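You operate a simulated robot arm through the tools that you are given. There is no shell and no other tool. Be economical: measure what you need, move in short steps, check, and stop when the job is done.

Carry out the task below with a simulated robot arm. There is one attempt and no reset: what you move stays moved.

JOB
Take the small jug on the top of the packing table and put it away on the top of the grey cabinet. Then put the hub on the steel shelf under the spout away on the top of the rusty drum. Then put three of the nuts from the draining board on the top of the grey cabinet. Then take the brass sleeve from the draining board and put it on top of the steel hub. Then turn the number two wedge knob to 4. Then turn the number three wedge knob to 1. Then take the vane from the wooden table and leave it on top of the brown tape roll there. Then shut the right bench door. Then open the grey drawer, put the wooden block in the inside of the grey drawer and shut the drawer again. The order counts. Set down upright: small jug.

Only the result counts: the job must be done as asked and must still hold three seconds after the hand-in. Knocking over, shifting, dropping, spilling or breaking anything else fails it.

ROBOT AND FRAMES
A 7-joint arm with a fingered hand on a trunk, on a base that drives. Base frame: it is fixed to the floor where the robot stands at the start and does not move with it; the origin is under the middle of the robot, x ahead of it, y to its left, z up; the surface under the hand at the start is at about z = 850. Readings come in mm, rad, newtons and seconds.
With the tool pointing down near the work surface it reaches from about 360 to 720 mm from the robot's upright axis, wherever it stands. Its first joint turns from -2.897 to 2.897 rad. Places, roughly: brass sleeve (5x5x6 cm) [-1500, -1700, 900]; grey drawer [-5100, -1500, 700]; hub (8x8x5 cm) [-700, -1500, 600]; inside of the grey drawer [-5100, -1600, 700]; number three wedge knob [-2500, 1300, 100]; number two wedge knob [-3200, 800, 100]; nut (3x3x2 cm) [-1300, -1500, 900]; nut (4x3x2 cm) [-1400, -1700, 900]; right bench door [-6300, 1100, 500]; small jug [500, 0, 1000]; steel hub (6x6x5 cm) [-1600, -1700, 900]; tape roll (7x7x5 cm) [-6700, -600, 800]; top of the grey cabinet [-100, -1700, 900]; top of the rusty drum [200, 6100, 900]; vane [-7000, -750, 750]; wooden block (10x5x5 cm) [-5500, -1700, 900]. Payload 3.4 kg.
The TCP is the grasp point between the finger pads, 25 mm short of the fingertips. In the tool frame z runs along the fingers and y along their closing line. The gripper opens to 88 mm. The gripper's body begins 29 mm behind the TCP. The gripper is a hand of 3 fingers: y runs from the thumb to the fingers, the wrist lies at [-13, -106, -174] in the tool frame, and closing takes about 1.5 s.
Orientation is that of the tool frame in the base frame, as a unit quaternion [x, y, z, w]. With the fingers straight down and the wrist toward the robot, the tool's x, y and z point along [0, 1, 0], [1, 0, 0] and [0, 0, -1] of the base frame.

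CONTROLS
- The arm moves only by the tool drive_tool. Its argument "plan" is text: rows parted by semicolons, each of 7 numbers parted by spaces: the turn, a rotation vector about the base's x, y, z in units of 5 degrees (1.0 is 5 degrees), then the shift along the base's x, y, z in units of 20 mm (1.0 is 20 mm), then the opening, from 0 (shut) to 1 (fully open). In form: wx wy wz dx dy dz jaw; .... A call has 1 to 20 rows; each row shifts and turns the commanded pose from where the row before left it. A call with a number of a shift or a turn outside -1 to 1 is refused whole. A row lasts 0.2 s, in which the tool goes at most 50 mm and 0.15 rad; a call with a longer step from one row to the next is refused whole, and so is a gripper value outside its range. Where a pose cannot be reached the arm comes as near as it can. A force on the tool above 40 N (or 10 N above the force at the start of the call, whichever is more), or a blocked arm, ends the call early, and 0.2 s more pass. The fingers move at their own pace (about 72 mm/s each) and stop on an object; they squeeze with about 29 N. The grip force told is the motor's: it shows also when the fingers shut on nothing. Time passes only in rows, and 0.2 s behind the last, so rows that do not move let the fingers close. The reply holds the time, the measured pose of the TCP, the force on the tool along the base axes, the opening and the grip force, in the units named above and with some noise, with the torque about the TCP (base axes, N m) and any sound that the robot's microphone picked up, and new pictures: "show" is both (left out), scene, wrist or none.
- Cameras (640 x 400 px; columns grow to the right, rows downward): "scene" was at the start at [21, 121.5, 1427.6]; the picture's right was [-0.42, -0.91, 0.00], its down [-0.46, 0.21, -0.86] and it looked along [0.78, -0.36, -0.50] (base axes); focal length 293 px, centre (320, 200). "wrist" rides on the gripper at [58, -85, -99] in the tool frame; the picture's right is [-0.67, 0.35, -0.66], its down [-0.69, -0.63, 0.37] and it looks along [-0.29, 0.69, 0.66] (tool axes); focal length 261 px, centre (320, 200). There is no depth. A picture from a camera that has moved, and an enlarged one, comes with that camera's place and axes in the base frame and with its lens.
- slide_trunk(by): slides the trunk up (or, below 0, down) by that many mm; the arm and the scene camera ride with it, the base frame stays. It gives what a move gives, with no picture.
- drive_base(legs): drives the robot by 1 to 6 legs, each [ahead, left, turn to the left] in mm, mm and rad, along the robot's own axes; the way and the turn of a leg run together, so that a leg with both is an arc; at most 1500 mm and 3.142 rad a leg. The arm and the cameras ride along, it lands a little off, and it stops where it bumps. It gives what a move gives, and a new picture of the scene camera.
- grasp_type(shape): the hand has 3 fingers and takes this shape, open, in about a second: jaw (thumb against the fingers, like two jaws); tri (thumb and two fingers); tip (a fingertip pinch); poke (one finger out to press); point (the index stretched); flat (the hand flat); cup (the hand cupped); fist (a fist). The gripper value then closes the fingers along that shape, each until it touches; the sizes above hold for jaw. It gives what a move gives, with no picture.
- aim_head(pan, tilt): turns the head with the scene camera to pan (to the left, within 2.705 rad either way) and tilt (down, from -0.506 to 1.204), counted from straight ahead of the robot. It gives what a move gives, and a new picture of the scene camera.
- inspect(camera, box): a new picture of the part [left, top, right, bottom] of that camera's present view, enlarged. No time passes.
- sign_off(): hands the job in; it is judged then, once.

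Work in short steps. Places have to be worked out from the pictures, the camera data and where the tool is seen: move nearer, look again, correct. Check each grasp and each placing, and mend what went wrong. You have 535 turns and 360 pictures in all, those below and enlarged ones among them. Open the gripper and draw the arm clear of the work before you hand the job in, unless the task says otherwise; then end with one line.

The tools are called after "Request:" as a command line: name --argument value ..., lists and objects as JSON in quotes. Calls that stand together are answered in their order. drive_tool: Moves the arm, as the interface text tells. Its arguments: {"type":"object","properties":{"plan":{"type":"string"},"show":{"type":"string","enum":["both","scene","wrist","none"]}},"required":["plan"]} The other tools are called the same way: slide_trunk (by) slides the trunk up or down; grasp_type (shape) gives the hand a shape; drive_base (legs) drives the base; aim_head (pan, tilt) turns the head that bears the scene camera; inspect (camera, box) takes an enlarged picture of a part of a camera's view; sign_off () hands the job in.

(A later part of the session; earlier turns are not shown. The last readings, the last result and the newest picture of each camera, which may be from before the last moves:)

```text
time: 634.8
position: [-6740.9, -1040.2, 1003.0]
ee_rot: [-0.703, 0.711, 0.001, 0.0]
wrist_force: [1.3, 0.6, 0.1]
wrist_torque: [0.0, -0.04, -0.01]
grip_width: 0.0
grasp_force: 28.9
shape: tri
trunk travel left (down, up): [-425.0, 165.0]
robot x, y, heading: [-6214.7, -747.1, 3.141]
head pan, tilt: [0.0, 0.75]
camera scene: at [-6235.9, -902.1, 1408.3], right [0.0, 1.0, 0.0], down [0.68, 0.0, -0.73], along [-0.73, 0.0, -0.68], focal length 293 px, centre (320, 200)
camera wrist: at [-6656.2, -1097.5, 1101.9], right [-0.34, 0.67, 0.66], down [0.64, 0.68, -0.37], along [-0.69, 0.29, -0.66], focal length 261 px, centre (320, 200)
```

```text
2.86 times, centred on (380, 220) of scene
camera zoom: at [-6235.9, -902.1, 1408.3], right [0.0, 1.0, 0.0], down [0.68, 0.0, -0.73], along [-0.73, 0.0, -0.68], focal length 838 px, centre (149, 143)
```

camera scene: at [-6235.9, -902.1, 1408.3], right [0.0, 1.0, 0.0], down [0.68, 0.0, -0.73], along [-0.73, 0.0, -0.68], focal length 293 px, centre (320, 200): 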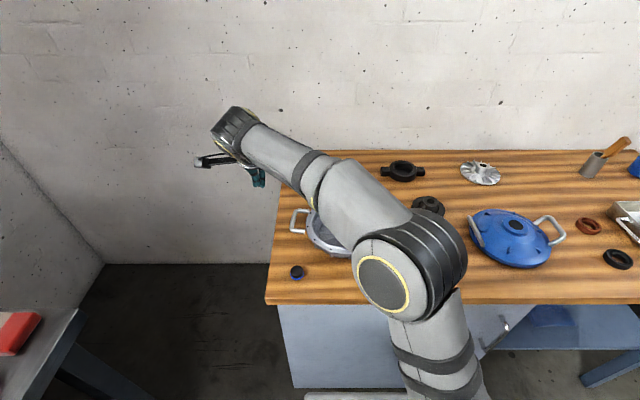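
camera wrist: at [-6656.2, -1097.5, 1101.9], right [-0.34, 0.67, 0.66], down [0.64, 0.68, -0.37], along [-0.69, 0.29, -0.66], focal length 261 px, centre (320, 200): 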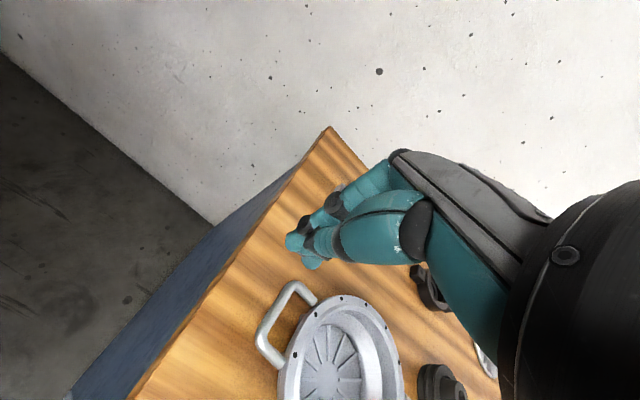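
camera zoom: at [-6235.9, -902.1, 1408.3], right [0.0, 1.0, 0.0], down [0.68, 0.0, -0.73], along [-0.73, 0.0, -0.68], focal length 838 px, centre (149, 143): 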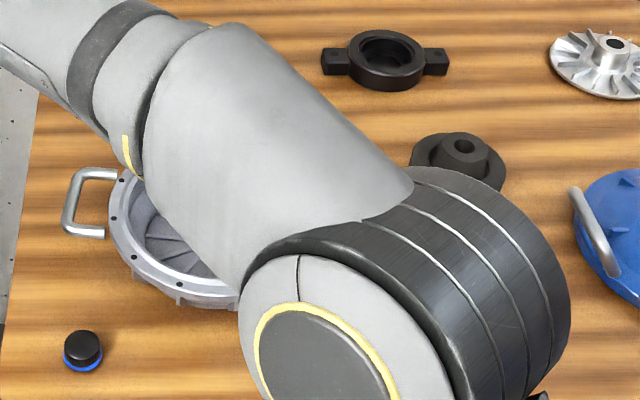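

The handle sits at z≈860, its outer bar around y≈-977. I descend beside it with closed fingers at x≈-6722 and approach slowly.

Request:
drive_tool --plan "0 0 0 0.3 0 -1 0;0 0 0 0.3 0 -1 0;0 0 0 0.3 0 -1 0;0 0 0 0 0 -1 0;0 0 0 0 0 -1 0;0 0 0 0 0 -1 0;0 0 0 0 0 -0.8 0;0 0 0 0 0 0 0" --show "wrist"

Request:
inspect --camera "scene" --box '[220, 130, 420, 270]'

```text
time: 636.6
position: [-6725.1, -1039.6, 865.5]
ee_rot: [-0.703, 0.711, 0.0, 0.0]
wrist_force: [-0.3, -0.7, -0.9]
wrist_torque: [-0.01, -0.02, -0.03]
grip_width: 0.0
grasp_force: 28.8
shape: tri
trunk travel left (down, up): [-425.0, 165.0]
robot x, y, heading: [-6209.8, -745.4, 3.141]
head pan, tilt: [0.0, 0.75]
camera wrist: at [-6639.6, -1097.8, 965.9], right [-0.34, 0.67, 0.66], down [0.64, 0.68, -0.37], along [-0.69, 0.29, -0.66], focal length 261 px, centre (320, 200)
```

wrist: 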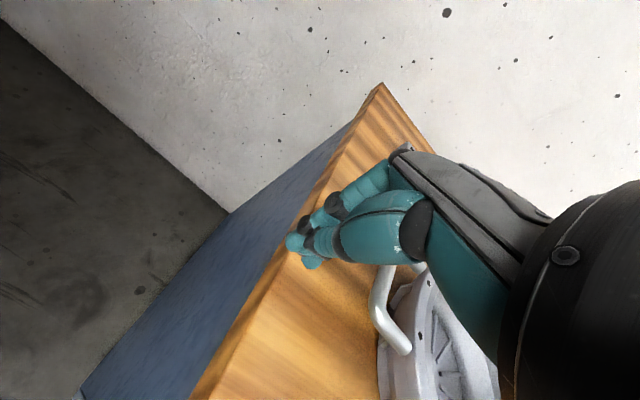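

```text
2.86 times, centred on (320, 200) of scene
camera zoom: at [-6235.8, -902.0, 1408.3], right [0.0, 1.0, 0.0], down [0.68, 0.0, -0.73], along [-0.73, 0.0, -0.68], focal length 838 px, centre (320, 200)
```

zoom: 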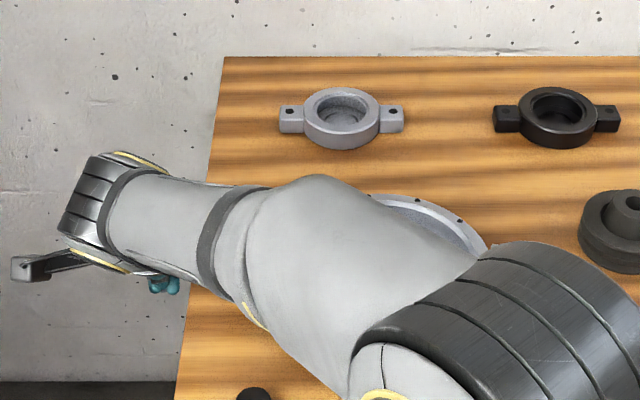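

The near corner of the handle is at about (-6712, -986). I advance in +y until contact.

Request:
drive_tool --plan "0 0 0 0.2 0.5 0 0;0 0 0 0 0.3 0 0;0 0 0 0 0.2 0 0;0 0 0 0 0.2 0 0;0 0 0 0 0 0 0" --show "none"

Request:
drive_tool --plan "0 0 0 0 0.15 0 0;0 0 0 0 0.15 0 0;0 0 0 0 0 0 0" --show "wrist"

```text
time: 637.8
position: [-6719.1, -1014.6, 866.7]
ee_rot: [-0.703, 0.711, 0.001, -0.001]
wrist_force: [-0.7, 0.6, 0.0]
wrist_torque: [-0.01, -0.01, -0.01]
grip_width: 0.0
grasp_force: 29.2
shape: tri
trunk travel left (down, up): [-425.0, 165.0]
robot x, y, heading: [-6214.7, -745.2, 3.146]
head pan, tilt: [0.0, 0.75]
```

```text
time: 638.6
position: [-6718.1, -1007.9, 866.2]
ee_rot: [-0.703, 0.711, 0.0, 0.0]
wrist_force: [-0.1, 0.1, -1.2]
wrist_torque: [0.01, 0.05, 0.02]
grip_width: 0.0
grasp_force: 29.1
shape: tri
trunk travel left (down, up): [-425.0, 165.0]
robot x, y, heading: [-6212.1, -744.0, 3.143]
head pan, tilt: [0.0, 0.75]
camera wrist: at [-6634.6, -1067.1, 965.8], right [-0.34, 0.67, 0.66], down [0.64, 0.68, -0.36], along [-0.69, 0.29, -0.66], focal length 261 px, centre (320, 200)
```

wrist: 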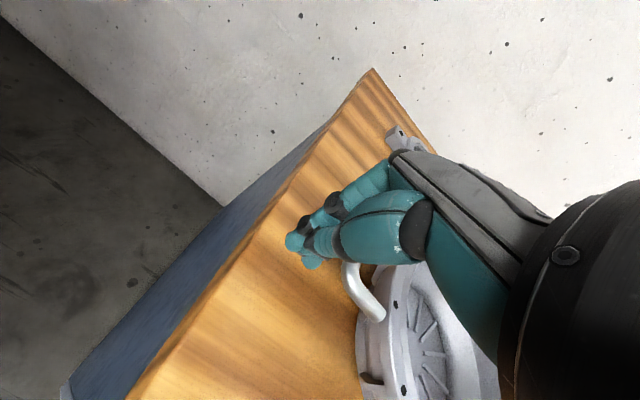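

Request:
drive_tool --plan "0 0 0 0 0.15 0 0;0 0 0 0 0.15 0 0;0 0 0 0 0 0 0" --show "none"

Request:
drive_tool --plan "0 0 0 0 0.15 0 0;0 0 0 0 0.15 0 0;0 0 0 0 0 0 0" --show "none"

Request:
drive_tool --plan "0 0 0 0 0.15 0 0;0 0 0 0 0.15 0 0;0 0 0 0 0 0 0" --show "none"

```text
time: 639.4
position: [-6718.4, -1003.9, 866.1]
ee_rot: [-0.703, 0.711, 0.001, 0.0]
wrist_force: [0.4, -0.8, 0.0]
wrist_torque: [-0.02, 0.02, 0.0]
grip_width: 0.0
grasp_force: 29.1
shape: tri
trunk travel left (down, up): [-425.0, 165.0]
robot x, y, heading: [-6212.9, -746.8, 3.139]
head pan, tilt: [0.0, 0.75]
```

```text
time: 640.2
position: [-6718.3, -998.0, 865.7]
ee_rot: [-0.703, 0.711, 0.001, 0.001]
wrist_force: [0.3, 0.0, 0.5]
wrist_torque: [-0.04, 0.01, 0.03]
grip_width: 0.1
grasp_force: 29.2
shape: tri
trunk travel left (down, up): [-425.0, 165.0]
robot x, y, heading: [-6212.4, -747.9, 3.142]
head pan, tilt: [0.0, 0.75]
```

```text
time: 641.0
position: [-6719.6, -992.7, 866.8]
ee_rot: [-0.703, 0.711, 0.0, 0.0]
wrist_force: [-0.7, -1.2, 1.0]
wrist_torque: [-0.01, -0.02, 0.04]
grip_width: 0.0
grasp_force: 29.3
shape: tri
trunk travel left (down, up): [-425.0, 165.0]
robot x, y, heading: [-6212.3, -743.7, 3.145]
head pan, tilt: [0.0, 0.75]
```

Request:
drive_tool --plan "0 0 0 0 0.15 0 0;0 0 0 0 0.15 0 0;0 0 0 0 0 0 0" --show "wrist"

Request:
inspect --camera "wrist" --box '[250, 200, 410, 330]'

```text
time: 641.8
position: [-6719.0, -986.3, 865.4]
ee_rot: [-0.704, 0.711, 0.001, 0.0]
wrist_force: [0.1, -5.3, 1.9]
wrist_torque: [-0.07, 0.02, 0.08]
grip_width: 0.2
grasp_force: 28.9
shape: tri
trunk travel left (down, up): [-425.0, 165.0]
robot x, y, heading: [-6211.7, -743.4, 3.141]
head pan, tilt: [0.0, 0.75]
camera wrist: at [-6634.8, -1044.5, 966.1], right [-0.34, 0.67, 0.66], down [0.64, 0.68, -0.37], along [-0.69, 0.29, -0.66], focal length 261 px, centre (320, 200)
```

wrist: 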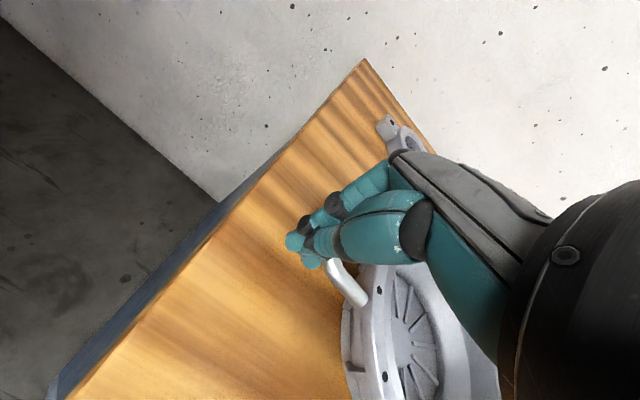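

```text
3.08 times, centred on (330, 265) of wrist
camera zoom: at [-6634.8, -1044.5, 966.1], right [-0.34, 0.67, 0.66], down [0.64, 0.68, -0.37], along [-0.69, 0.29, -0.66], focal length 802 px, centre (289, 0)
```

zoom: 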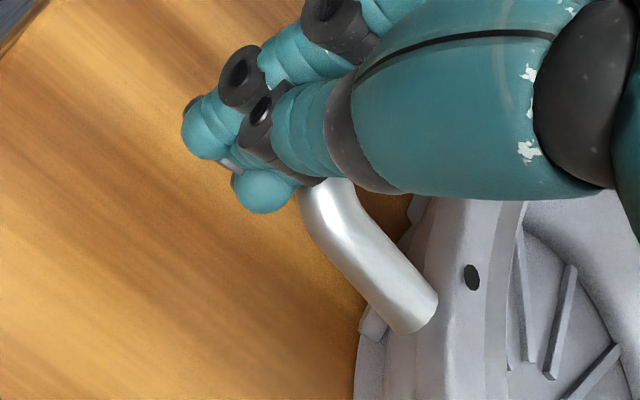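

Contact at TCP y≈-988. I push +y about 16 mm in small steps.

Request:
drive_tool --plan "0 0 0 0 0.2 0 0;0 0 0 0 0.2 0 0;0 0 0 0 0.2 0 0;0 0 0 0 0.15 0 0;0 0 0 0 0 0 0" --show "none"

Request:
drive_tool --plan "0 0 0 0 -0.5 0 0;0 0 0 0 -1 0 0;0 0 0 0 -1 0.5 0;0 0 0 0 -0.5 1 0;0 0 0 0 0 1 0;0 0 0 0.5 0 1 0;0 0 0 1 0.5 1 0;0 0 0 1 0.5 1 0;0 0 0 1 0 1 0;0 0 0 1 0 0 0;0 0 0 1 0 0 0;0 0 0 1 0 0 0;0 0 0 0 0 0 0" --show "scene"

Request:
inspect --camera "scene" --box '[280, 150, 480, 290]'

```text
time: 643.0
position: [-6717.9, -971.0, 867.0]
ee_rot: [-0.703, 0.712, 0.0, 0.0]
wrist_force: [0.4, -4.8, 2.0]
wrist_torque: [-0.01, 0.02, 0.06]
grip_width: 0.1
grasp_force: 28.7
shape: tri
trunk travel left (down, up): [-425.0, 165.0]
robot x, y, heading: [-6210.3, -740.6, 3.142]
head pan, tilt: [0.0, 0.75]
```

```text
time: 645.8
position: [-6590.2, -1011.3, 996.3]
ee_rot: [-0.703, 0.711, 0.0, 0.0]
wrist_force: [0.2, 0.5, -0.5]
wrist_torque: [-0.03, 0.01, -0.01]
grip_width: 0.2
grasp_force: 28.8
shape: tri
trunk travel left (down, up): [-425.0, 165.0]
robot x, y, heading: [-6212.8, -746.3, 3.139]
head pan, tilt: [0.0, 0.75]
camera scene: at [-6235.6, -901.9, 1408.3], right [0.0, 1.0, 0.0], down [0.68, 0.0, -0.73], along [-0.73, 0.0, -0.68], focal length 293 px, centre (320, 200)
```

scene: 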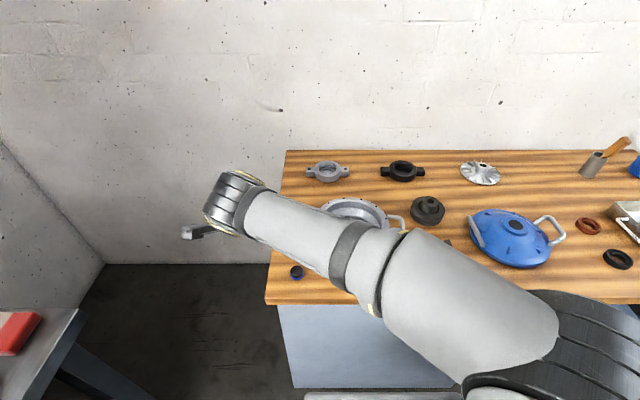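

```text
2.86 times, centred on (380, 220) of scene
camera zoom: at [-6235.6, -901.9, 1408.3], right [0.0, 1.0, 0.0], down [0.68, 0.0, -0.73], along [-0.73, 0.0, -0.68], focal length 838 px, centre (149, 143)
```

zoom: 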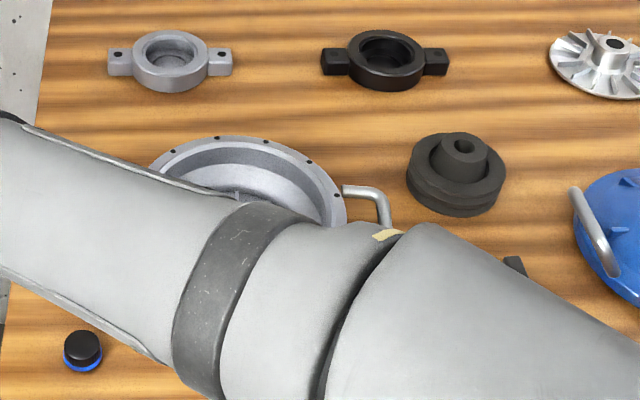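

The right handle is back to its original image position. I move the arm away to see the whole bowl and the vane.

Request:
drive_tool --plan "0 0 0 0.5 1 0.3 0.3;0 0 0 0.5 1 0.3 0.3;0 0 0 0.2 1 0 0.3;0 0 0 0 1 0 0.3;0 0 0 0 1 0 0.3;0 0 0 0 1 0 0.3;0 0 0 0 1 0 0.3;0 0 0 0 1 0 0.3;0 0 0 0 1 0 0.3;0 0 0 0 1 0 0.3;0 0 0 0 1 0 0.3;0 0 0 0 1 0 0.3;0 0 0 0 1 0 0.3;0 0 0 0 1 0 0.3;0 0 0 0 1 0 0.3;0 0 0 0 1 0 0.3;0 0 0 0 1 0 0.3;0 0 0 0 1 0 0.3;0 0 0 0 0 0 0.3" --show "wrist"

Request:
inspect --camera "scene" --box '[280, 150, 480, 290]'

```text
time: 649.8
position: [-6565.5, -649.2, 1007.8]
ee_rot: [-0.703, 0.711, 0.001, 0.0]
wrist_force: [-0.9, -0.3, 0.4]
wrist_torque: [0.0, 0.01, 0.01]
grip_width: 26.1
grasp_force: 0.0
shape: tri
trunk travel left (down, up): [-425.0, 165.0]
robot x, y, heading: [-6212.7, -744.2, 3.143]
head pan, tilt: [0.0, 0.75]
camera wrist: at [-6481.8, -706.9, 1107.9], right [-0.34, 0.67, 0.66], down [0.64, 0.68, -0.36], along [-0.69, 0.29, -0.66], focal length 261 px, centre (320, 200)
```

wrist: 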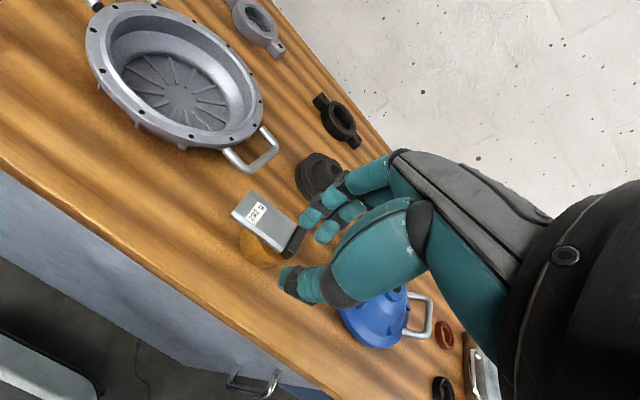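

```text
2.86 times, centred on (380, 220) of scene
camera zoom: at [-6235.8, -901.8, 1408.4], right [0.0, 1.0, 0.0], down [0.68, 0.0, -0.73], along [-0.73, 0.0, -0.68], focal length 838 px, centre (149, 143)
```

zoom: 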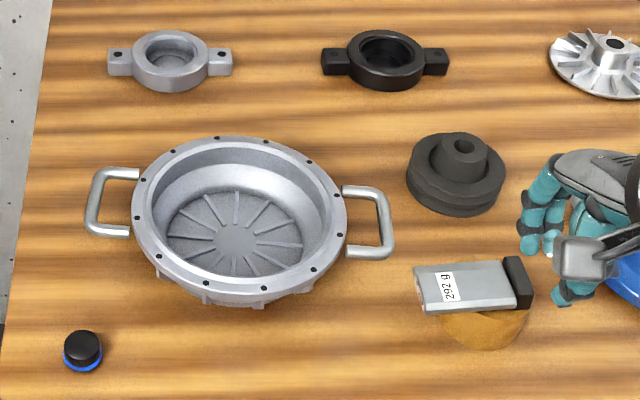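

The vane lies flat across the roll, and the bowl's position is restored (centre within about 4 mm). A turn of about 4° remains, so I fix it by pushing the left handle's rear arm about 11 mm toward +x. I go around behind it, high.

Request:
drive_tool --plan "0 0 0 -0.88 -0.98 0 0;0 0 0 -0.88 -0.98 0 0;0 0 0 -0.88 -0.98 0 0;0 0 0 -0.88 -0.98 0 0;0 0 0 -0.88 -0.98 0 0;0 0 0 -0.88 -0.98 0 0;0 0 0 -0.88 -0.98 0 0;0 0 0 -0.88 -0.98 0 0;0 0 0 -0.88 -0.98 0 0;0 0 0 -0.88 -0.98 0 0;0 0 0 -0.88 -0.98 0 0;0 0 0 -0.88 -0.98 0 0;0 0 0 -0.88 -0.98 0 0;0 0 0 -0.88 -0.98 0 0;0 0 0 -0.88 -1 0 0;0 0 0 0 0 0 0" --show "wrist"

```text
time: 653.2
position: [-6829.2, -945.8, 1007.6]
ee_rot: [-0.703, 0.711, 0.0, -0.001]
wrist_force: [-1.1, -0.4, 0.3]
wrist_torque: [-0.01, 0.01, 0.06]
grip_width: 0.0
grasp_force: 28.7
shape: tri
trunk travel left (down, up): [-425.0, 165.0]
robot x, y, heading: [-6215.7, -744.5, 3.143]
head pan, tilt: [0.0, 0.75]
camera wrist: at [-6744.6, -1002.7, 1107.0], right [-0.34, 0.67, 0.66], down [0.64, 0.68, -0.37], along [-0.69, 0.29, -0.66], focal length 261 px, centre (320, 200)
```

wrist: 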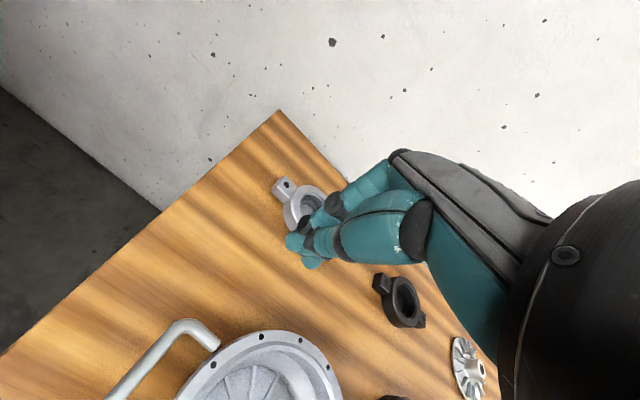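

The rear arm is at (-6789, -932). I descend behind it.

Request:
drive_tool --plan "0 0 0 -0.3 0.2 -1 0;0 0 0 0 0 -1 0;0 0 0 0 0 -1 0;0 0 0 0 0 -1 0;0 0 0 0 0 -1 0;0 0 0 0 0 -1 0;0 0 0 0 0 -1 0;0 0 0 0 0 0 0" --show "wrist"

Request:
drive_tool --plan "0 0 0 0.25 0 0 0;0 0 0 0.25 0 0 0;0 0 0 0 0 0 0" --show "none"

Request:
drive_tool --plan "0 0 0 0.15 0 0 0;0 0 0 0.15 0 0 0;0 0 0 0 0 0 0" --show "none"

```text
time: 655.0
position: [-6835.4, -940.1, 867.1]
ee_rot: [-0.703, 0.711, -0.001, 0.0]
wrist_force: [1.0, -0.7, 0.1]
wrist_torque: [0.03, 0.01, 0.03]
grip_width: 0.0
grasp_force: 29.3
shape: tri
trunk travel left (down, up): [-425.0, 165.0]
robot x, y, heading: [-6211.5, -747.4, 3.144]
head pan, tilt: [0.0, 0.75]
camera wrist: at [-6750.7, -997.9, 967.3], right [-0.34, 0.67, 0.66], down [0.64, 0.68, -0.36], along [-0.69, 0.29, -0.66], focal length 261 px, centre (320, 200)
```

wrist: 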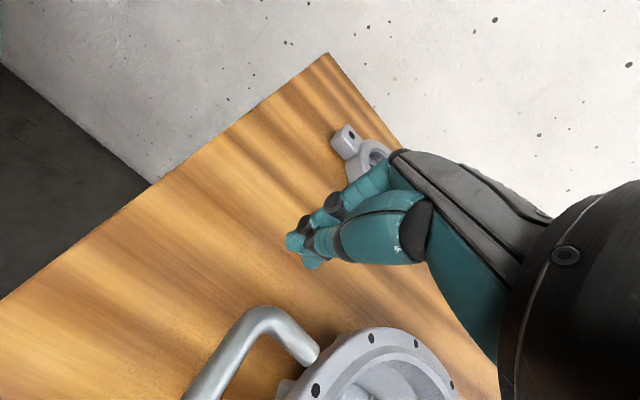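

```text
time: 655.8
position: [-6825.9, -941.1, 867.4]
ee_rot: [-0.703, 0.712, -0.001, 0.0]
wrist_force: [0.4, -0.3, -0.3]
wrist_torque: [0.02, 0.0, -0.01]
grip_width: 0.1
grasp_force: 28.9
shape: tri
trunk travel left (down, up): [-425.0, 165.0]
robot x, y, heading: [-6208.6, -744.5, 3.142]
head pan, tilt: [0.0, 0.75]
```

```text
time: 656.6
position: [-6818.8, -941.1, 868.4]
ee_rot: [-0.703, 0.711, 0.001, 0.0]
wrist_force: [0.3, 0.7, -0.6]
wrist_torque: [0.03, 0.02, 0.04]
grip_width: 0.0
grasp_force: 29.4
shape: tri
trunk travel left (down, up): [-425.0, 165.0]
robot x, y, heading: [-6211.9, -742.2, 3.143]
head pan, tilt: [0.0, 0.75]
```

Request:
drive_tool --plan "0 0 0 0.15 0 0 0;0 0 0 0.15 0 0 0;0 0 0 0 0 0 0" --show "none"

Request:
drive_tool --plan "0 0 0 0.15 0 0 0;0 0 0 0.1 0 0 0;0 0 0 0 0 0 0" --show "none"

Request:
drive_tool --plan "0 0 0 0.15 0 0 0;0 0 0 0.1 0 0 0;0 0 0 0 0 0 0" --show "none"

```text
time: 657.4
position: [-6812.4, -940.0, 868.6]
ee_rot: [-0.703, 0.711, 0.0, 0.0]
wrist_force: [0.3, 0.4, -0.6]
wrist_torque: [0.0, -0.01, -0.02]
grip_width: 0.0
grasp_force: 28.8
shape: tri
trunk travel left (down, up): [-425.0, 165.0]
robot x, y, heading: [-6209.8, -748.2, 3.146]
head pan, tilt: [0.0, 0.75]
```

```text
time: 658.2
position: [-6808.2, -941.3, 869.0]
ee_rot: [-0.703, 0.711, -0.001, 0.0]
wrist_force: [0.9, 0.6, -0.2]
wrist_torque: [-0.02, 0.01, 0.01]
grip_width: 0.0
grasp_force: 28.8
shape: tri
trunk travel left (down, up): [-425.0, 165.0]
robot x, y, heading: [-6211.1, -747.2, 3.141]
head pan, tilt: [0.0, 0.75]
```

```text
time: 659.0
position: [-6803.9, -942.2, 868.3]
ee_rot: [-0.703, 0.711, 0.001, 0.0]
wrist_force: [-2.0, 0.2, 1.7]
wrist_torque: [-0.01, 0.01, 0.0]
grip_width: 0.2
grasp_force: 29.3
shape: tri
trunk travel left (down, up): [-425.0, 165.0]
robot x, y, heading: [-6212.5, -745.4, 3.136]
head pan, tilt: [0.0, 0.75]
```

Contact at about x = -6805. I push 11 mm further, then lift away.

Request:
drive_tool --plan "0 0 0 0.2 0 0 0;0 0 0 0.2 0 0 0;0 0 0 0.15 0 0 0;0 0 0 0 0 0 0" --show "none"

Request:
drive_tool --plan "0 0 0 -0.5 0 0 0;0 0 0 -1 0 0 0;0 0 0 0 0 1 0;0 0 0 0 0 1 0;0 0 0 0 0 1 0;0 0 0 0 0 1 0;0 0 0 0 0 1 0;0 0 0 0 0 1 0;0 0 0 0 0 1 0;0 0 0 1 0 0 0;0 0 0 1 1 0 0;0 0 0 1 1 0 0;0 0 0 1 1 0 0;0 0 0 1 1 0 0;0 0 0 1 1 0 0;0 0 0 1 1 0 0;0 0 0 1 1 0 0;0 0 0 1 1 0 0;0 0 0 1 1 0 0;0 0 0 0 0 0 0" --show "none"

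Request:
drive_tool --plan "0 0 0 1 1 0 0;0 0 0 0.5 1 0 0;0 0 0 0 1 0 0;0 0 0 0 1 0 0;0 0 0 0 1 0 0;0 0 0 0 1 0 0;0 0 0 0 1 0 0;0 0 0 0 0 0 0" --show "none"

Request:
inspect --camera "scene" --box '[280, 150, 480, 290]'

```text
time: 660.0
position: [-6793.7, -941.7, 868.4]
ee_rot: [-0.703, 0.711, -0.001, 0.001]
wrist_force: [-3.2, -1.7, 0.7]
wrist_torque: [-0.02, 0.05, -0.01]
grip_width: 0.0
grasp_force: 29.1
shape: tri
trunk travel left (down, up): [-425.0, 165.0]
robot x, y, heading: [-6211.2, -745.7, 3.14]
head pan, tilt: [0.0, 0.75]
```

```text
time: 664.2
position: [-6622.5, -761.0, 1008.5]
ee_rot: [-0.703, 0.711, 0.0, 0.0]
wrist_force: [1.0, -0.2, 0.7]
wrist_torque: [0.0, 0.03, 0.03]
grip_width: 0.0
grasp_force: 28.8
shape: tri
trunk travel left (down, up): [-425.0, 165.0]
robot x, y, heading: [-6214.6, -748.5, 3.143]
head pan, tilt: [0.0, 0.75]
```

```text
time: 666.0
position: [-6590.8, -620.9, 1008.7]
ee_rot: [-0.703, 0.712, -0.001, -0.001]
wrist_force: [0.9, 0.0, -0.1]
wrist_torque: [-0.02, 0.05, 0.0]
grip_width: 0.0
grasp_force: 29.5
shape: tri
trunk travel left (down, up): [-425.0, 165.0]
robot x, y, heading: [-6213.9, -744.6, 3.136]
head pan, tilt: [0.0, 0.75]
```

```text
2.86 times, centred on (380, 220) of scene
camera zoom: at [-6235.8, -901.8, 1408.4], right [0.0, 1.0, 0.0], down [0.68, 0.0, -0.73], along [-0.73, 0.0, -0.68], focal length 838 px, centre (149, 143)
```

zoom: 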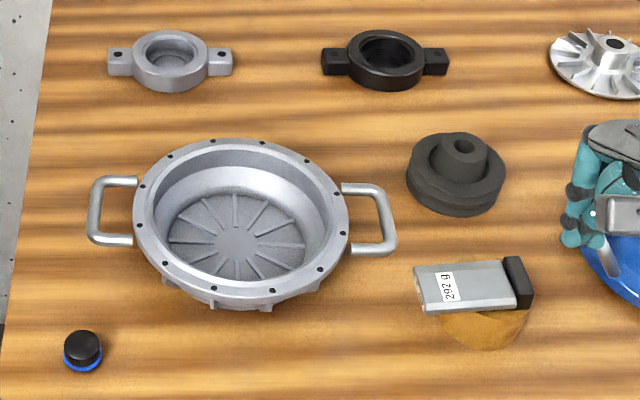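

The bowl now matches its original pose within a few millimetres, and the vane lies on the roll. Next is the right bench door: I back off and drive along the wall to look at it.

Request:
drive_base --legs '[[-450, 0, 0], [0, -1450, 0]]'

Request:
aim_head --pan -0.3 --tilt 0.6

```text
time: 675.6
position: [-6140.8, 864.0, 1009.0]
ee_rot: [-0.702, 0.712, 0.001, 0.0]
wrist_force: [-0.3, -0.4, 0.1]
wrist_torque: [0.0, 0.0, 0.01]
grip_width: 0.0
grasp_force: 28.6
shape: tri
trunk travel left (down, up): [-425.0, 165.0]
robot x, y, heading: [-5763.4, 735.1, 3.14]
head pan, tilt: [0.0, 0.75]
camera scene: at [-5786.3, 581.7, 1408.4], right [0.0, 1.0, 0.0], down [0.68, 0.0, -0.73], along [-0.73, 0.0, -0.68], focal length 293 px, centre (320, 200)
```

scene: 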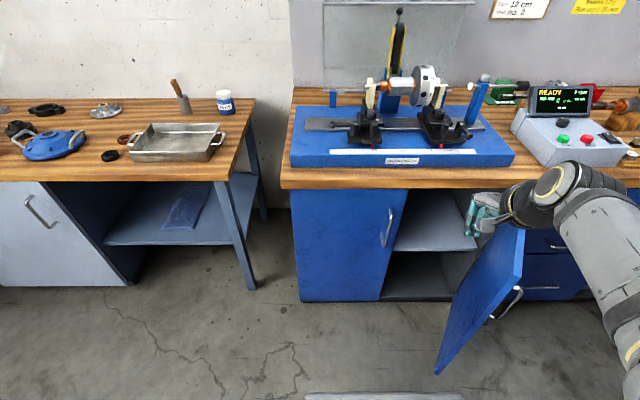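

```text
time: 676.4
position: [-6141.1, 863.1, 1008.6]
ee_rot: [-0.702, 0.712, 0.0, 0.001]
wrist_force: [-0.7, 1.4, 0.1]
wrist_torque: [0.0, -0.01, 0.0]
grip_width: 0.0
grasp_force: 28.6
shape: tri
trunk travel left (down, up): [-425.0, 165.0]
robot x, y, heading: [-5763.2, 738.3, 3.138]
head pan, tilt: [-0.3, 0.6]
camera scene: at [-5787.8, 607.8, 1421.2], right [0.3, 0.95, 0.0], down [0.54, -0.17, -0.82], along [-0.79, 0.25, -0.57], focal length 293 px, centre (320, 200)
```

scene: 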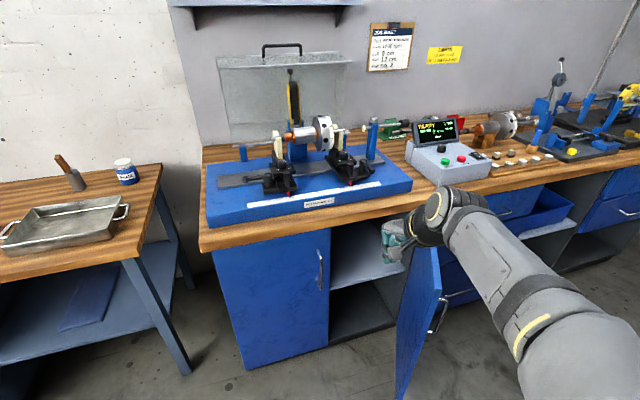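

Request:
inspect --camera "scene" --box '[320, 210, 500, 400]'

Request:
aim_head --pan -0.3 --tilt 0.95

```text
2.11 times, centred on (410, 305) of scene
camera zoom: at [-5787.8, 607.8, 1421.2], right [0.3, 0.95, 0.0], down [0.54, -0.17, -0.82], along [-0.79, 0.25, -0.57], focal length 617 px, centre (130, -21)
```

zoom: 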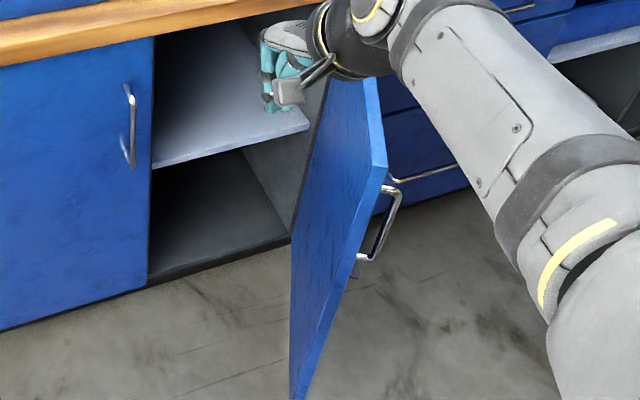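

```text
time: 677.3
position: [-6140.6, 864.0, 1009.9]
ee_rot: [-0.702, 0.712, 0.0, 0.0]
wrist_force: [-0.4, 0.4, -0.7]
wrist_torque: [-0.01, 0.01, 0.01]
grip_width: 0.1
grasp_force: 29.1
shape: tri
trunk travel left (down, up): [-425.0, 165.0]
robot x, y, heading: [-5764.2, 742.4, 3.136]
head pan, tilt: [-0.3, 0.949]
camera scene: at [-5772.9, 603.2, 1392.9], right [0.3, 0.95, 0.0], down [0.78, -0.24, -0.58], along [-0.56, 0.17, -0.81], focal length 293 px, centre (320, 200)
```

scene: 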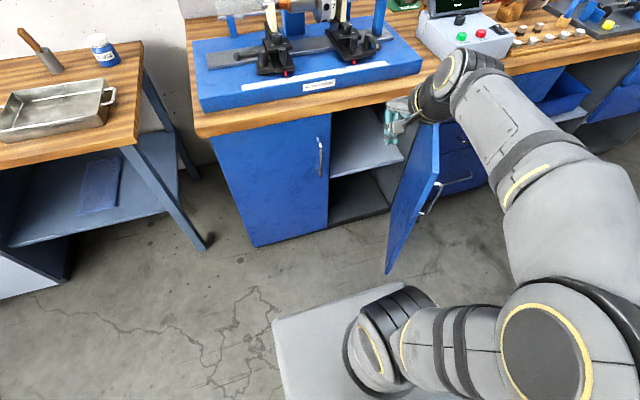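

The door is hinged at about (-6500, 1220), its free edge at (-6210, 1085), open about 65°. I'll push its outer face from the +y side with closed fingers. I drive into position first.

Request:
drive_base --legs '[[0, -400, 0], [50, 0, 0]]'

Request:
drive_tool --plan "0 0 0 -0.5 0.8 0 0;0 0 0 -0.5 0.8 0 0;0 0 0 -0.5 0.5 0 0;0 0 0 0 0 0 0" --show "scene"

```text
time: 680.3
position: [-6191.9, 1263.7, 1009.2]
ee_rot: [-0.703, 0.711, 0.0, -0.001]
wrist_force: [0.5, 0.3, 1.1]
wrist_torque: [-0.04, 0.04, -0.02]
grip_width: 0.0
grasp_force: 28.6
shape: tri
trunk travel left (down, up): [-425.0, 165.0]
robot x, y, heading: [-5813.6, 1143.9, 3.138]
head pan, tilt: [-0.3, 0.949]
camera scene: at [-5821.8, 1002.7, 1392.8], right [0.3, 0.96, 0.0], down [0.78, -0.24, -0.58], along [-0.56, 0.17, -0.81], focal length 293 px, centre (320, 200)
```

scene: 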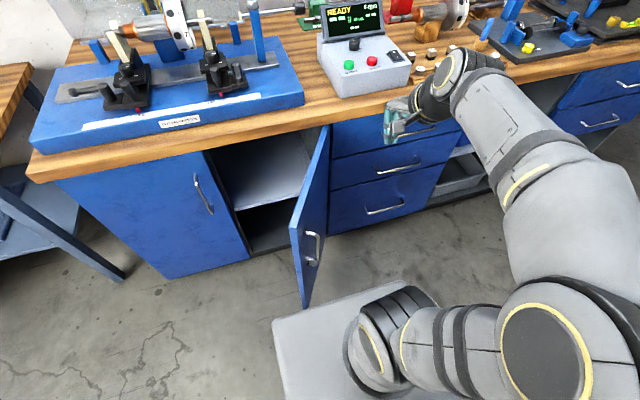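

```text
time: 681.3
position: [-6220.3, 1305.2, 1008.9]
ee_rot: [-0.703, 0.711, 0.0, 0.0]
wrist_force: [0.0, 0.0, 0.3]
wrist_torque: [-0.01, 0.01, 0.01]
grip_width: 0.0
grasp_force: 28.9
shape: tri
trunk travel left (down, up): [-425.0, 165.0]
robot x, y, heading: [-5813.2, 1140.3, 3.14]
head pan, tilt: [-0.3, 0.949]
camera scene: at [-5821.6, 1002.7, 1392.8], right [0.3, 0.96, 0.0], down [0.78, -0.24, -0.58], along [-0.56, 0.17, -0.81], focal length 293 px, centre (320, 200)
```

scene: 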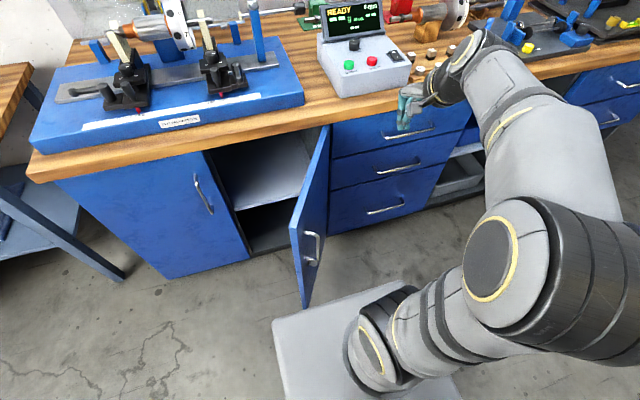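

The door tip is at (-6202, 1040), its hinge near (-6540, 1255), its top at z≈734. The hand is on the outer side, so I lower it.

Request:
slide_trunk --by -350

Request:
drive_tool --plan "0 0 0 -0.8 -0.4 -0.8 0;0 0 0 -0.8 -0.4 -0.8 0;0 0 0 -0.8 -0.4 -0.8 0;0 0 0 -0.8 -0.4 -0.8 0;0 0 0 -0.8 -0.4 -0.8 0;0 0 0 0 0 0 0" --show "both"

```text
time: 684.7
position: [-6220.8, 1304.1, 659.0]
ee_rot: [-0.704, 0.711, 0.0, 0.0]
wrist_force: [0.3, -0.1, 0.4]
wrist_torque: [-0.02, 0.02, 0.03]
grip_width: 0.1
grasp_force: 29.3
shape: tri
trunk travel left (down, up): [-75.0, 515.0]
robot x, y, heading: [-5813.5, 1135.1, 3.141]
head pan, tilt: [-0.3, 0.949]
```

```text
time: 686.1
position: [-6300.8, 1264.0, 579.3]
ee_rot: [-0.703, 0.711, 0.0, 0.001]
wrist_force: [-1.2, 0.2, 0.2]
wrist_torque: [0.0, 0.0, -0.02]
grip_width: 0.1
grasp_force: 28.9
shape: tri
trunk travel left (down, up): [-75.0, 515.0]
robot x, y, heading: [-5812.0, 1136.1, 3.145]
head pan, tilt: [-0.3, 0.949]
camera scene: at [-5821.5, 1002.7, 1042.8], right [0.3, 0.96, 0.0], down [0.78, -0.24, -0.58], along [-0.56, 0.17, -0.81], focal length 293 px, centre (320, 200)
camera wrist: at [-6216.9, 1207.1, 678.3], right [-0.34, 0.67, 0.66], down [0.64, 0.68, -0.37], along [-0.69, 0.29, -0.66], focal length 261 px, centre (320, 200)
```

scene: 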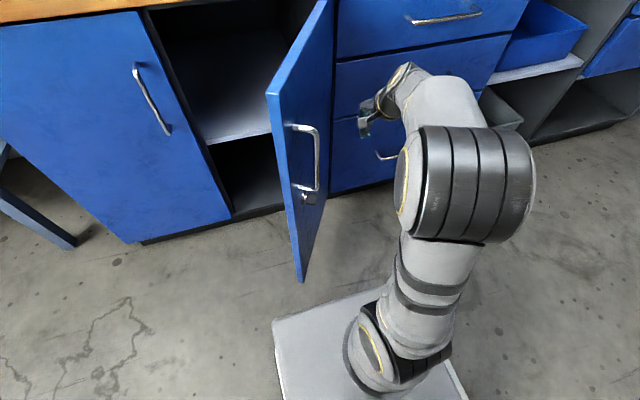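
wrist: 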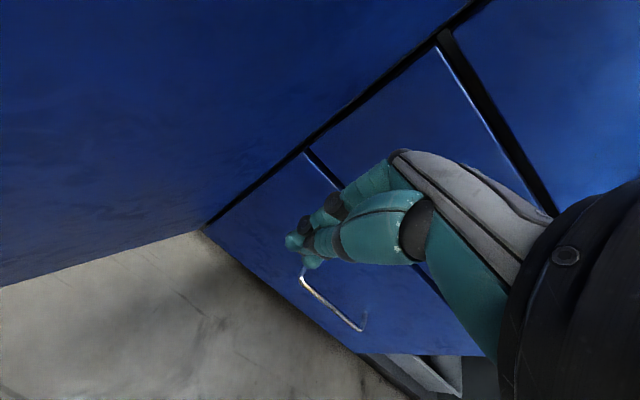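

To keep the wrist camera clear of the door, I rotate the hand +90° first.

Request:
drive_tool --plan "0 0 1 0 0 0 0;0 0 1 0 0 0 0;0 0 1 0 0 0 0;0 0 1 0 0 0 0;0 0 1 0 0 0 0;0 0 1 0 0 0 0;0 0 1 0 0 0 0;0 0 1 0 0 0 0;0 0 1 0 0 0 0;0 0 1 0 0 0 0;0 0 1 0 0 0 0;0 0 1 0 0 0 0;0 0 1 0 0 0 0;0 0 1 0 0 0 0;0 0 0 0 0 0 0" --show "wrist"

```text
time: 689.3
position: [-6300.3, 1264.1, 579.2]
ee_rot: [0.984, -0.178, 0.0, 0.0]
wrist_force: [-0.2, 0.0, -0.3]
wrist_torque: [0.03, -0.01, 0.0]
grip_width: 0.0
grasp_force: 28.9
shape: tri
trunk travel left (down, up): [-75.0, 515.0]
robot x, y, heading: [-5811.8, 1135.8, 3.137]
head pan, tilt: [-0.3, 0.949]
camera wrist: at [-6216.4, 1325.2, 678.3], right [-0.75, -0.09, 0.66], down [-0.42, 0.83, -0.36], along [-0.51, -0.55, -0.66], focal length 261 px, centre (320, 200)
```

wrist: 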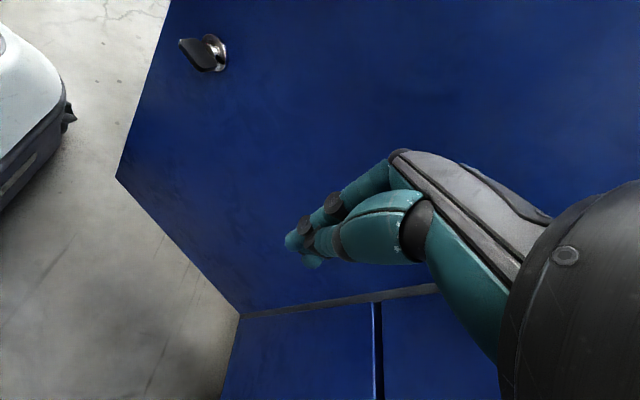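

The camera is now on the free side. I push toward the door along its normal.

Request:
drive_tool --plan "0 0 0 -0.5 -0.8 0 0;0 0 0 -0.5 -0.8 0 0;0 0 0 -0.5 -0.8 0 0;0 0 0 -0.5 -0.8 0 0;0 0 0 -0.3 -0.5 0 0;0 0 0 -0.3 -0.5 0 0;0 0 0 -0.3 -0.5 0 0;0 0 0 0 0 0 0" --show "scene"

```text
time: 691.1
position: [-6358.8, 1169.9, 578.1]
ee_rot: [0.984, -0.179, 0.0, 0.0]
wrist_force: [0.6, -0.7, -0.3]
wrist_torque: [-0.04, 0.0, 0.0]
grip_width: 0.0
grasp_force: 28.6
shape: tri
trunk travel left (down, up): [-75.0, 515.0]
robot x, y, heading: [-5811.5, 1132.9, 3.146]
head pan, tilt: [-0.3, 0.949]
camera scene: at [-5821.5, 1002.7, 1042.8], right [0.3, 0.96, 0.0], down [0.78, -0.24, -0.58], along [-0.56, 0.17, -0.81], focal length 293 px, centre (320, 200)
```

scene: 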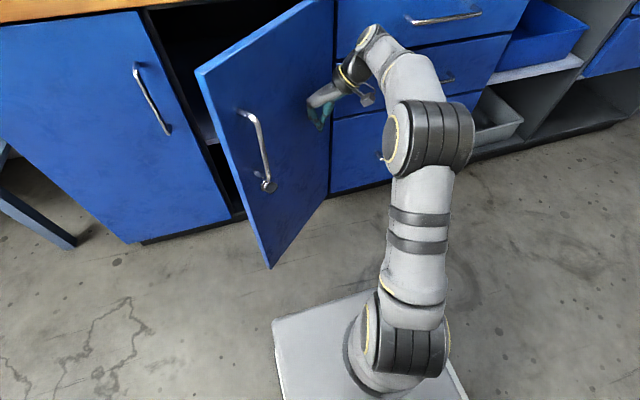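

The door is swinging. I continue along the arc toward closed.

Request:
drive_tool --plan "0 0 0 -0.5 -0.7 0 0;0 0 0 -0.5 -0.7 0 0;0 0 0 -0.5 -0.7 0 0;0 0 0 -0.6 -0.6 0 0;0 0 0 -0.6 -0.6 0 0;0 0 0 -0.6 -0.5 0 0;0 0 0 -0.7 -0.4 0 0;0 0 0 -0.7 -0.4 0 0;0 0 0 0 0 0 0" --show "scene"

```text
time: 693.1
position: [-6450.3, 1079.0, 578.1]
ee_rot: [0.984, -0.179, 0.001, -0.001]
wrist_force: [0.1, -0.7, -0.5]
wrist_torque: [0.0, -0.01, 0.0]
grip_width: 0.1
grasp_force: 28.6
shape: tri
out of reach, approached as far as the arm can: row 8
trunk travel left (down, up): [-75.0, 515.0]
robot x, y, heading: [-5810.7, 1137.6, 3.142]
head pan, tilt: [-0.3, 0.949]
camera scene: at [-5821.5, 1002.7, 1042.8], right [0.3, 0.96, 0.0], down [0.78, -0.24, -0.58], along [-0.56, 0.17, -0.81], focal length 293 px, centre (320, 200)
```

scene: 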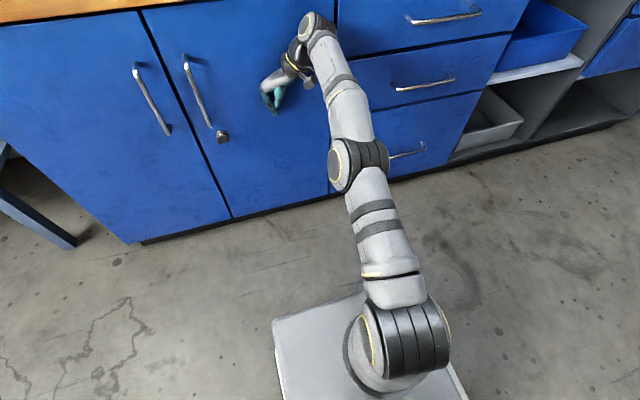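

The door looks closed. I inspect the seam.

Request:
inspect --camera "scene" --box '[100, 0, 360, 230]'

```text
1.74 times, centred on (230, 115) of scene
camera zoom: at [-5821.5, 1002.7, 1042.8], right [0.3, 0.96, 0.0], down [0.78, -0.24, -0.58], along [-0.56, 0.17, -0.81], focal length 510 px, centre (476, 348)
```

zoom: 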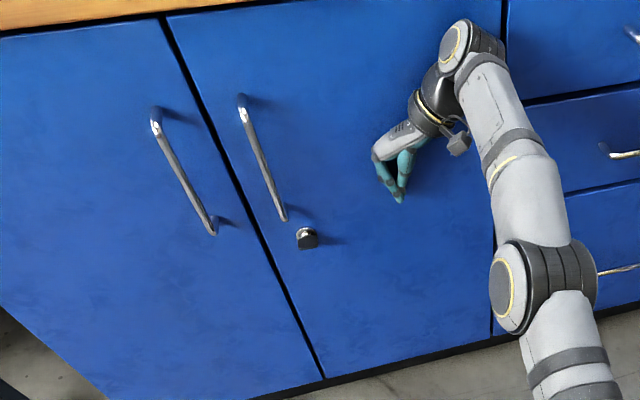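

It looks shut or nearly so. To be sure, I nudge it by driving ahead 25 mm while watching the force.

Request:
drive_base --legs '[[25, 0, 0]]'

```text
time: 693.8
position: [-6451.1, 1079.0, 579.3]
ee_rot: [0.984, -0.175, 0.006, -0.003]
wrist_force: [21.2, 0.5, 4.2]
wrist_torque: [0.1, 2.05, -0.98]
grip_width: 0.0
grasp_force: 28.9
shape: tri
trunk travel left (down, up): [-75.0, 515.0]
robot x, y, heading: [-5816.3, 1141.1, 3.144]
head pan, tilt: [-0.3, 0.949]
stopped in leg 1: the force on the tool passed its limit at 113 N (the readings are from after the stop); the commanded pose is now the measured one
camera scene: at [-5824.5, 1002.7, 1042.9], right [0.3, 0.96, 0.0], down [0.78, -0.24, -0.58], along [-0.56, 0.17, -0.81], focal length 293 px, centre (320, 200)
```

scene: 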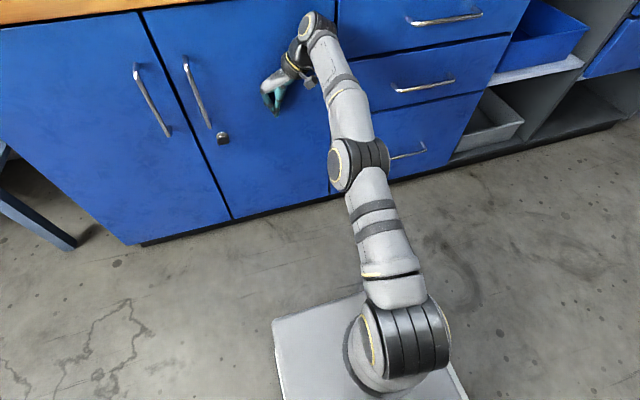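

A hard stop came immediately, so the door is fully shut. I back the base away and restore the arm posture.

Request:
drive_base --legs '[[-350, 0, 0]]'

Request:
drive_tool --plan "0 0 0 0.8 0 0.2 0;0 0 0 0.8 0 0.2 0;0 0 0 0.8 0 0.2 0;0 0 0 0.8 0 0.2 0;0 0 0 0.8 0 0.2 0;0 0 0 0.8 0 0.2 0;0 0 0 0 0 0 0" --show "scene"

```text
time: 696.1
position: [-6103.6, 1080.9, 576.2]
ee_rot: [0.984, -0.177, 0.007, -0.002]
wrist_force: [1.0, -0.3, 0.0]
wrist_torque: [-0.02, 0.0, -0.01]
grip_width: 0.0
grasp_force: 28.9
shape: tri
trunk travel left (down, up): [-75.0, 515.0]
robot x, y, heading: [-5463.2, 1138.2, 3.133]
head pan, tilt: [-0.3, 0.949]
camera scene: at [-5478.5, 1001.5, 1042.8], right [0.3, 0.95, 0.0], down [0.78, -0.25, -0.58], along [-0.55, 0.18, -0.81], focal length 293 px, centre (320, 200)
```

scene: 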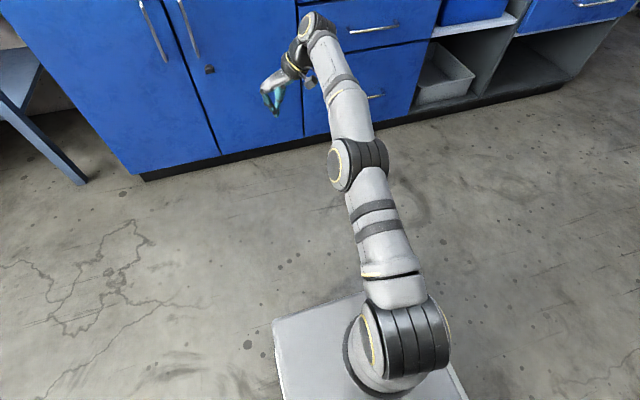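

```text
time: 697.7
position: [-6007.6, 1082.8, 601.4]
ee_rot: [0.984, -0.178, 0.007, -0.003]
wrist_force: [-0.1, -0.6, -0.1]
wrist_torque: [0.0, -0.04, -0.03]
grip_width: 0.0
grasp_force: 29.1
shape: tri
trunk travel left (down, up): [-75.0, 515.0]
robot x, y, heading: [-5465.3, 1132.7, 3.132]
head pan, tilt: [-0.3, 0.949]
camera scene: at [-5478.5, 1001.5, 1042.8], right [0.3, 0.95, 0.0], down [0.78, -0.25, -0.58], along [-0.56, 0.18, -0.81], focal length 293 px, centre (320, 200)
```

scene: 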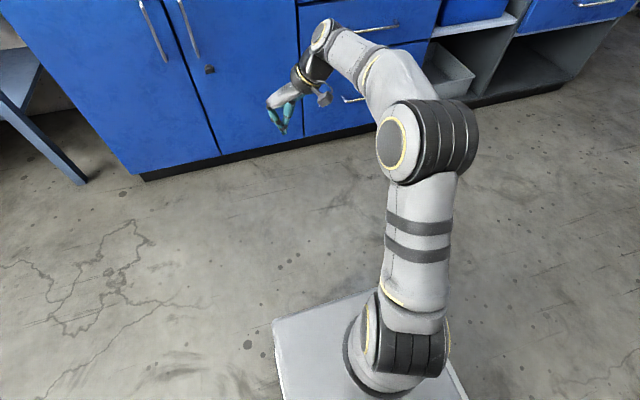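

The door is flush. I bring the hand back to neutral and raise the trunk, then go to the grey drawer on the south wall.

Request:
drive_tool --plan "0 0 -1 0.5 0 0 0;0 0 -1 0.5 0 0 0;0 0 -1 0.5 0 0 0;0 0 -1 0.5 0 0 0;0 0 -1 0.5 0 0 0;0 0 -1 0.5 0 0 0;0 0 -1 0.5 0 0 0;0 0 -1 0.5 0 0 0;0 0 -1 0 0 0 0;0 0 -1 0 0 0 0;0 0 -1 0 0 0 0;0 0 -1 0 0 0 0;0 0 -1 0 0 0 0;0 0 -1 0 0 0 0;0 0 0 0 0 0 0.5" --show "none"

Request:
slide_trunk --by 350

Request:
drive_base --legs '[[-300, 0, 0], [0, 0, 1.57], [1500, 0, 0]]'

Request:
aim_head --pan 0.0 --tilt 0.45

```text
time: 700.9
position: [-5927.7, 1081.3, 601.5]
ee_rot: [-0.703, 0.711, -0.007, -0.002]
wrist_force: [-0.1, 0.6, -0.4]
wrist_torque: [0.01, -0.02, 0.0]
grip_width: 42.5
grasp_force: 0.1
shape: tri
trunk travel left (down, up): [-75.0, 515.0]
robot x, y, heading: [-5469.5, 1133.5, 3.138]
head pan, tilt: [-0.3, 0.949]
```

```text
time: 704.3
position: [-5927.2, 1081.5, 950.6]
ee_rot: [-0.704, 0.71, -0.006, -0.001]
wrist_force: [0.1, -0.2, -0.3]
wrist_torque: [-0.03, 0.0, -0.02]
grip_width: 44.1
grasp_force: 0.0
shape: tri
trunk travel left (down, up): [-425.0, 165.0]
robot x, y, heading: [-5464.5, 1135.7, 3.135]
head pan, tilt: [-0.3, 0.949]
```

```text
time: 717.0
position: [-5202.0, -803.3, 951.0]
ee_rot: [1.0, -0.029, 0.006, -0.003]
wrist_force: [-0.7, -0.4, -0.6]
wrist_torque: [0.0, 0.0, 0.02]
grip_width: 44.1
grasp_force: 0.0
shape: tri
trunk travel left (down, up): [-425.0, 165.0]
robot x, y, heading: [-5236.1, -342.5, -1.63]
head pan, tilt: [-0.3, 0.949]
camera scene: at [-5100.7, -356.7, 1392.8], right [-0.94, 0.35, 0.0], down [0.28, 0.76, -0.58], along [-0.2, -0.55, -0.81], focal length 293 px, centre (320, 200)
```

scene: 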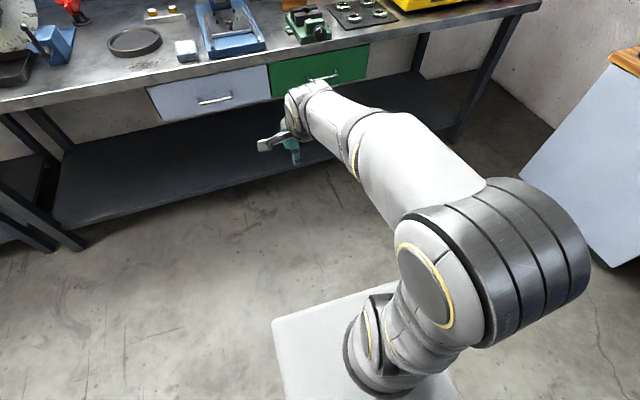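

```text
time: 718.0
position: [-5203.2, -803.0, 950.4]
ee_rot: [1.0, -0.029, 0.006, -0.004]
wrist_force: [0.4, -0.9, -0.6]
wrist_torque: [-0.01, 0.02, 0.02]
grip_width: 43.8
grasp_force: 0.1
shape: tri
trunk travel left (down, up): [-425.0, 165.0]
robot x, y, heading: [-5233.0, -340.9, -1.625]
head pan, tilt: [0.0, 0.45]
camera scene: at [-5080.5, -380.2, 1434.7], right [-1.0, 0.05, 0.0], down [0.02, 0.44, -0.9], along [-0.05, -0.9, -0.44], focal length 293 px, centre (320, 200)
```

scene: 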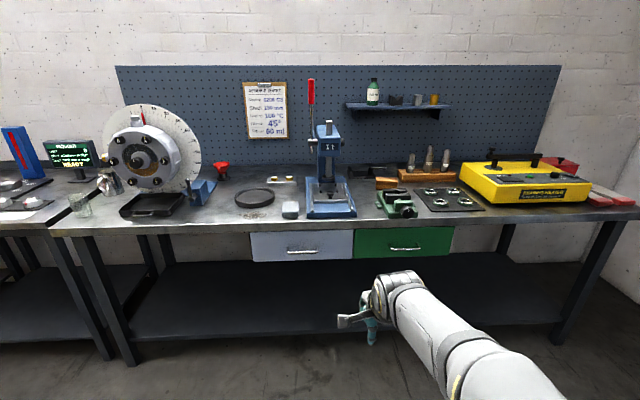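

Request:
inspect --camera "scene" --box '[230, 140, 470, 290]'

```text
2.67 times, centred on (350, 215) of scene
camera zoom: at [-5080.5, -380.2, 1434.7], right [-1.0, 0.05, 0.0], down [0.02, 0.44, -0.9], along [-0.05, -0.9, -0.44], focal length 782 px, centre (240, 160)
```

zoom: 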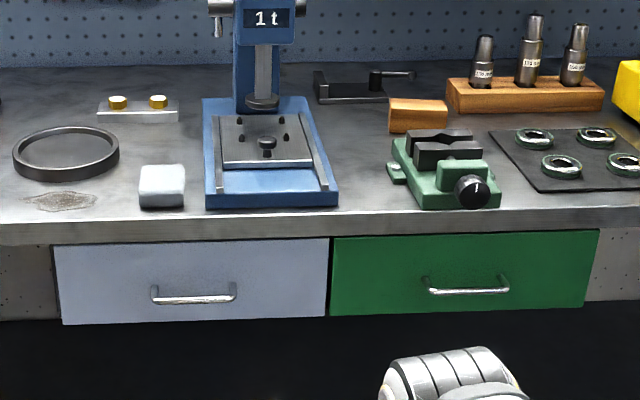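

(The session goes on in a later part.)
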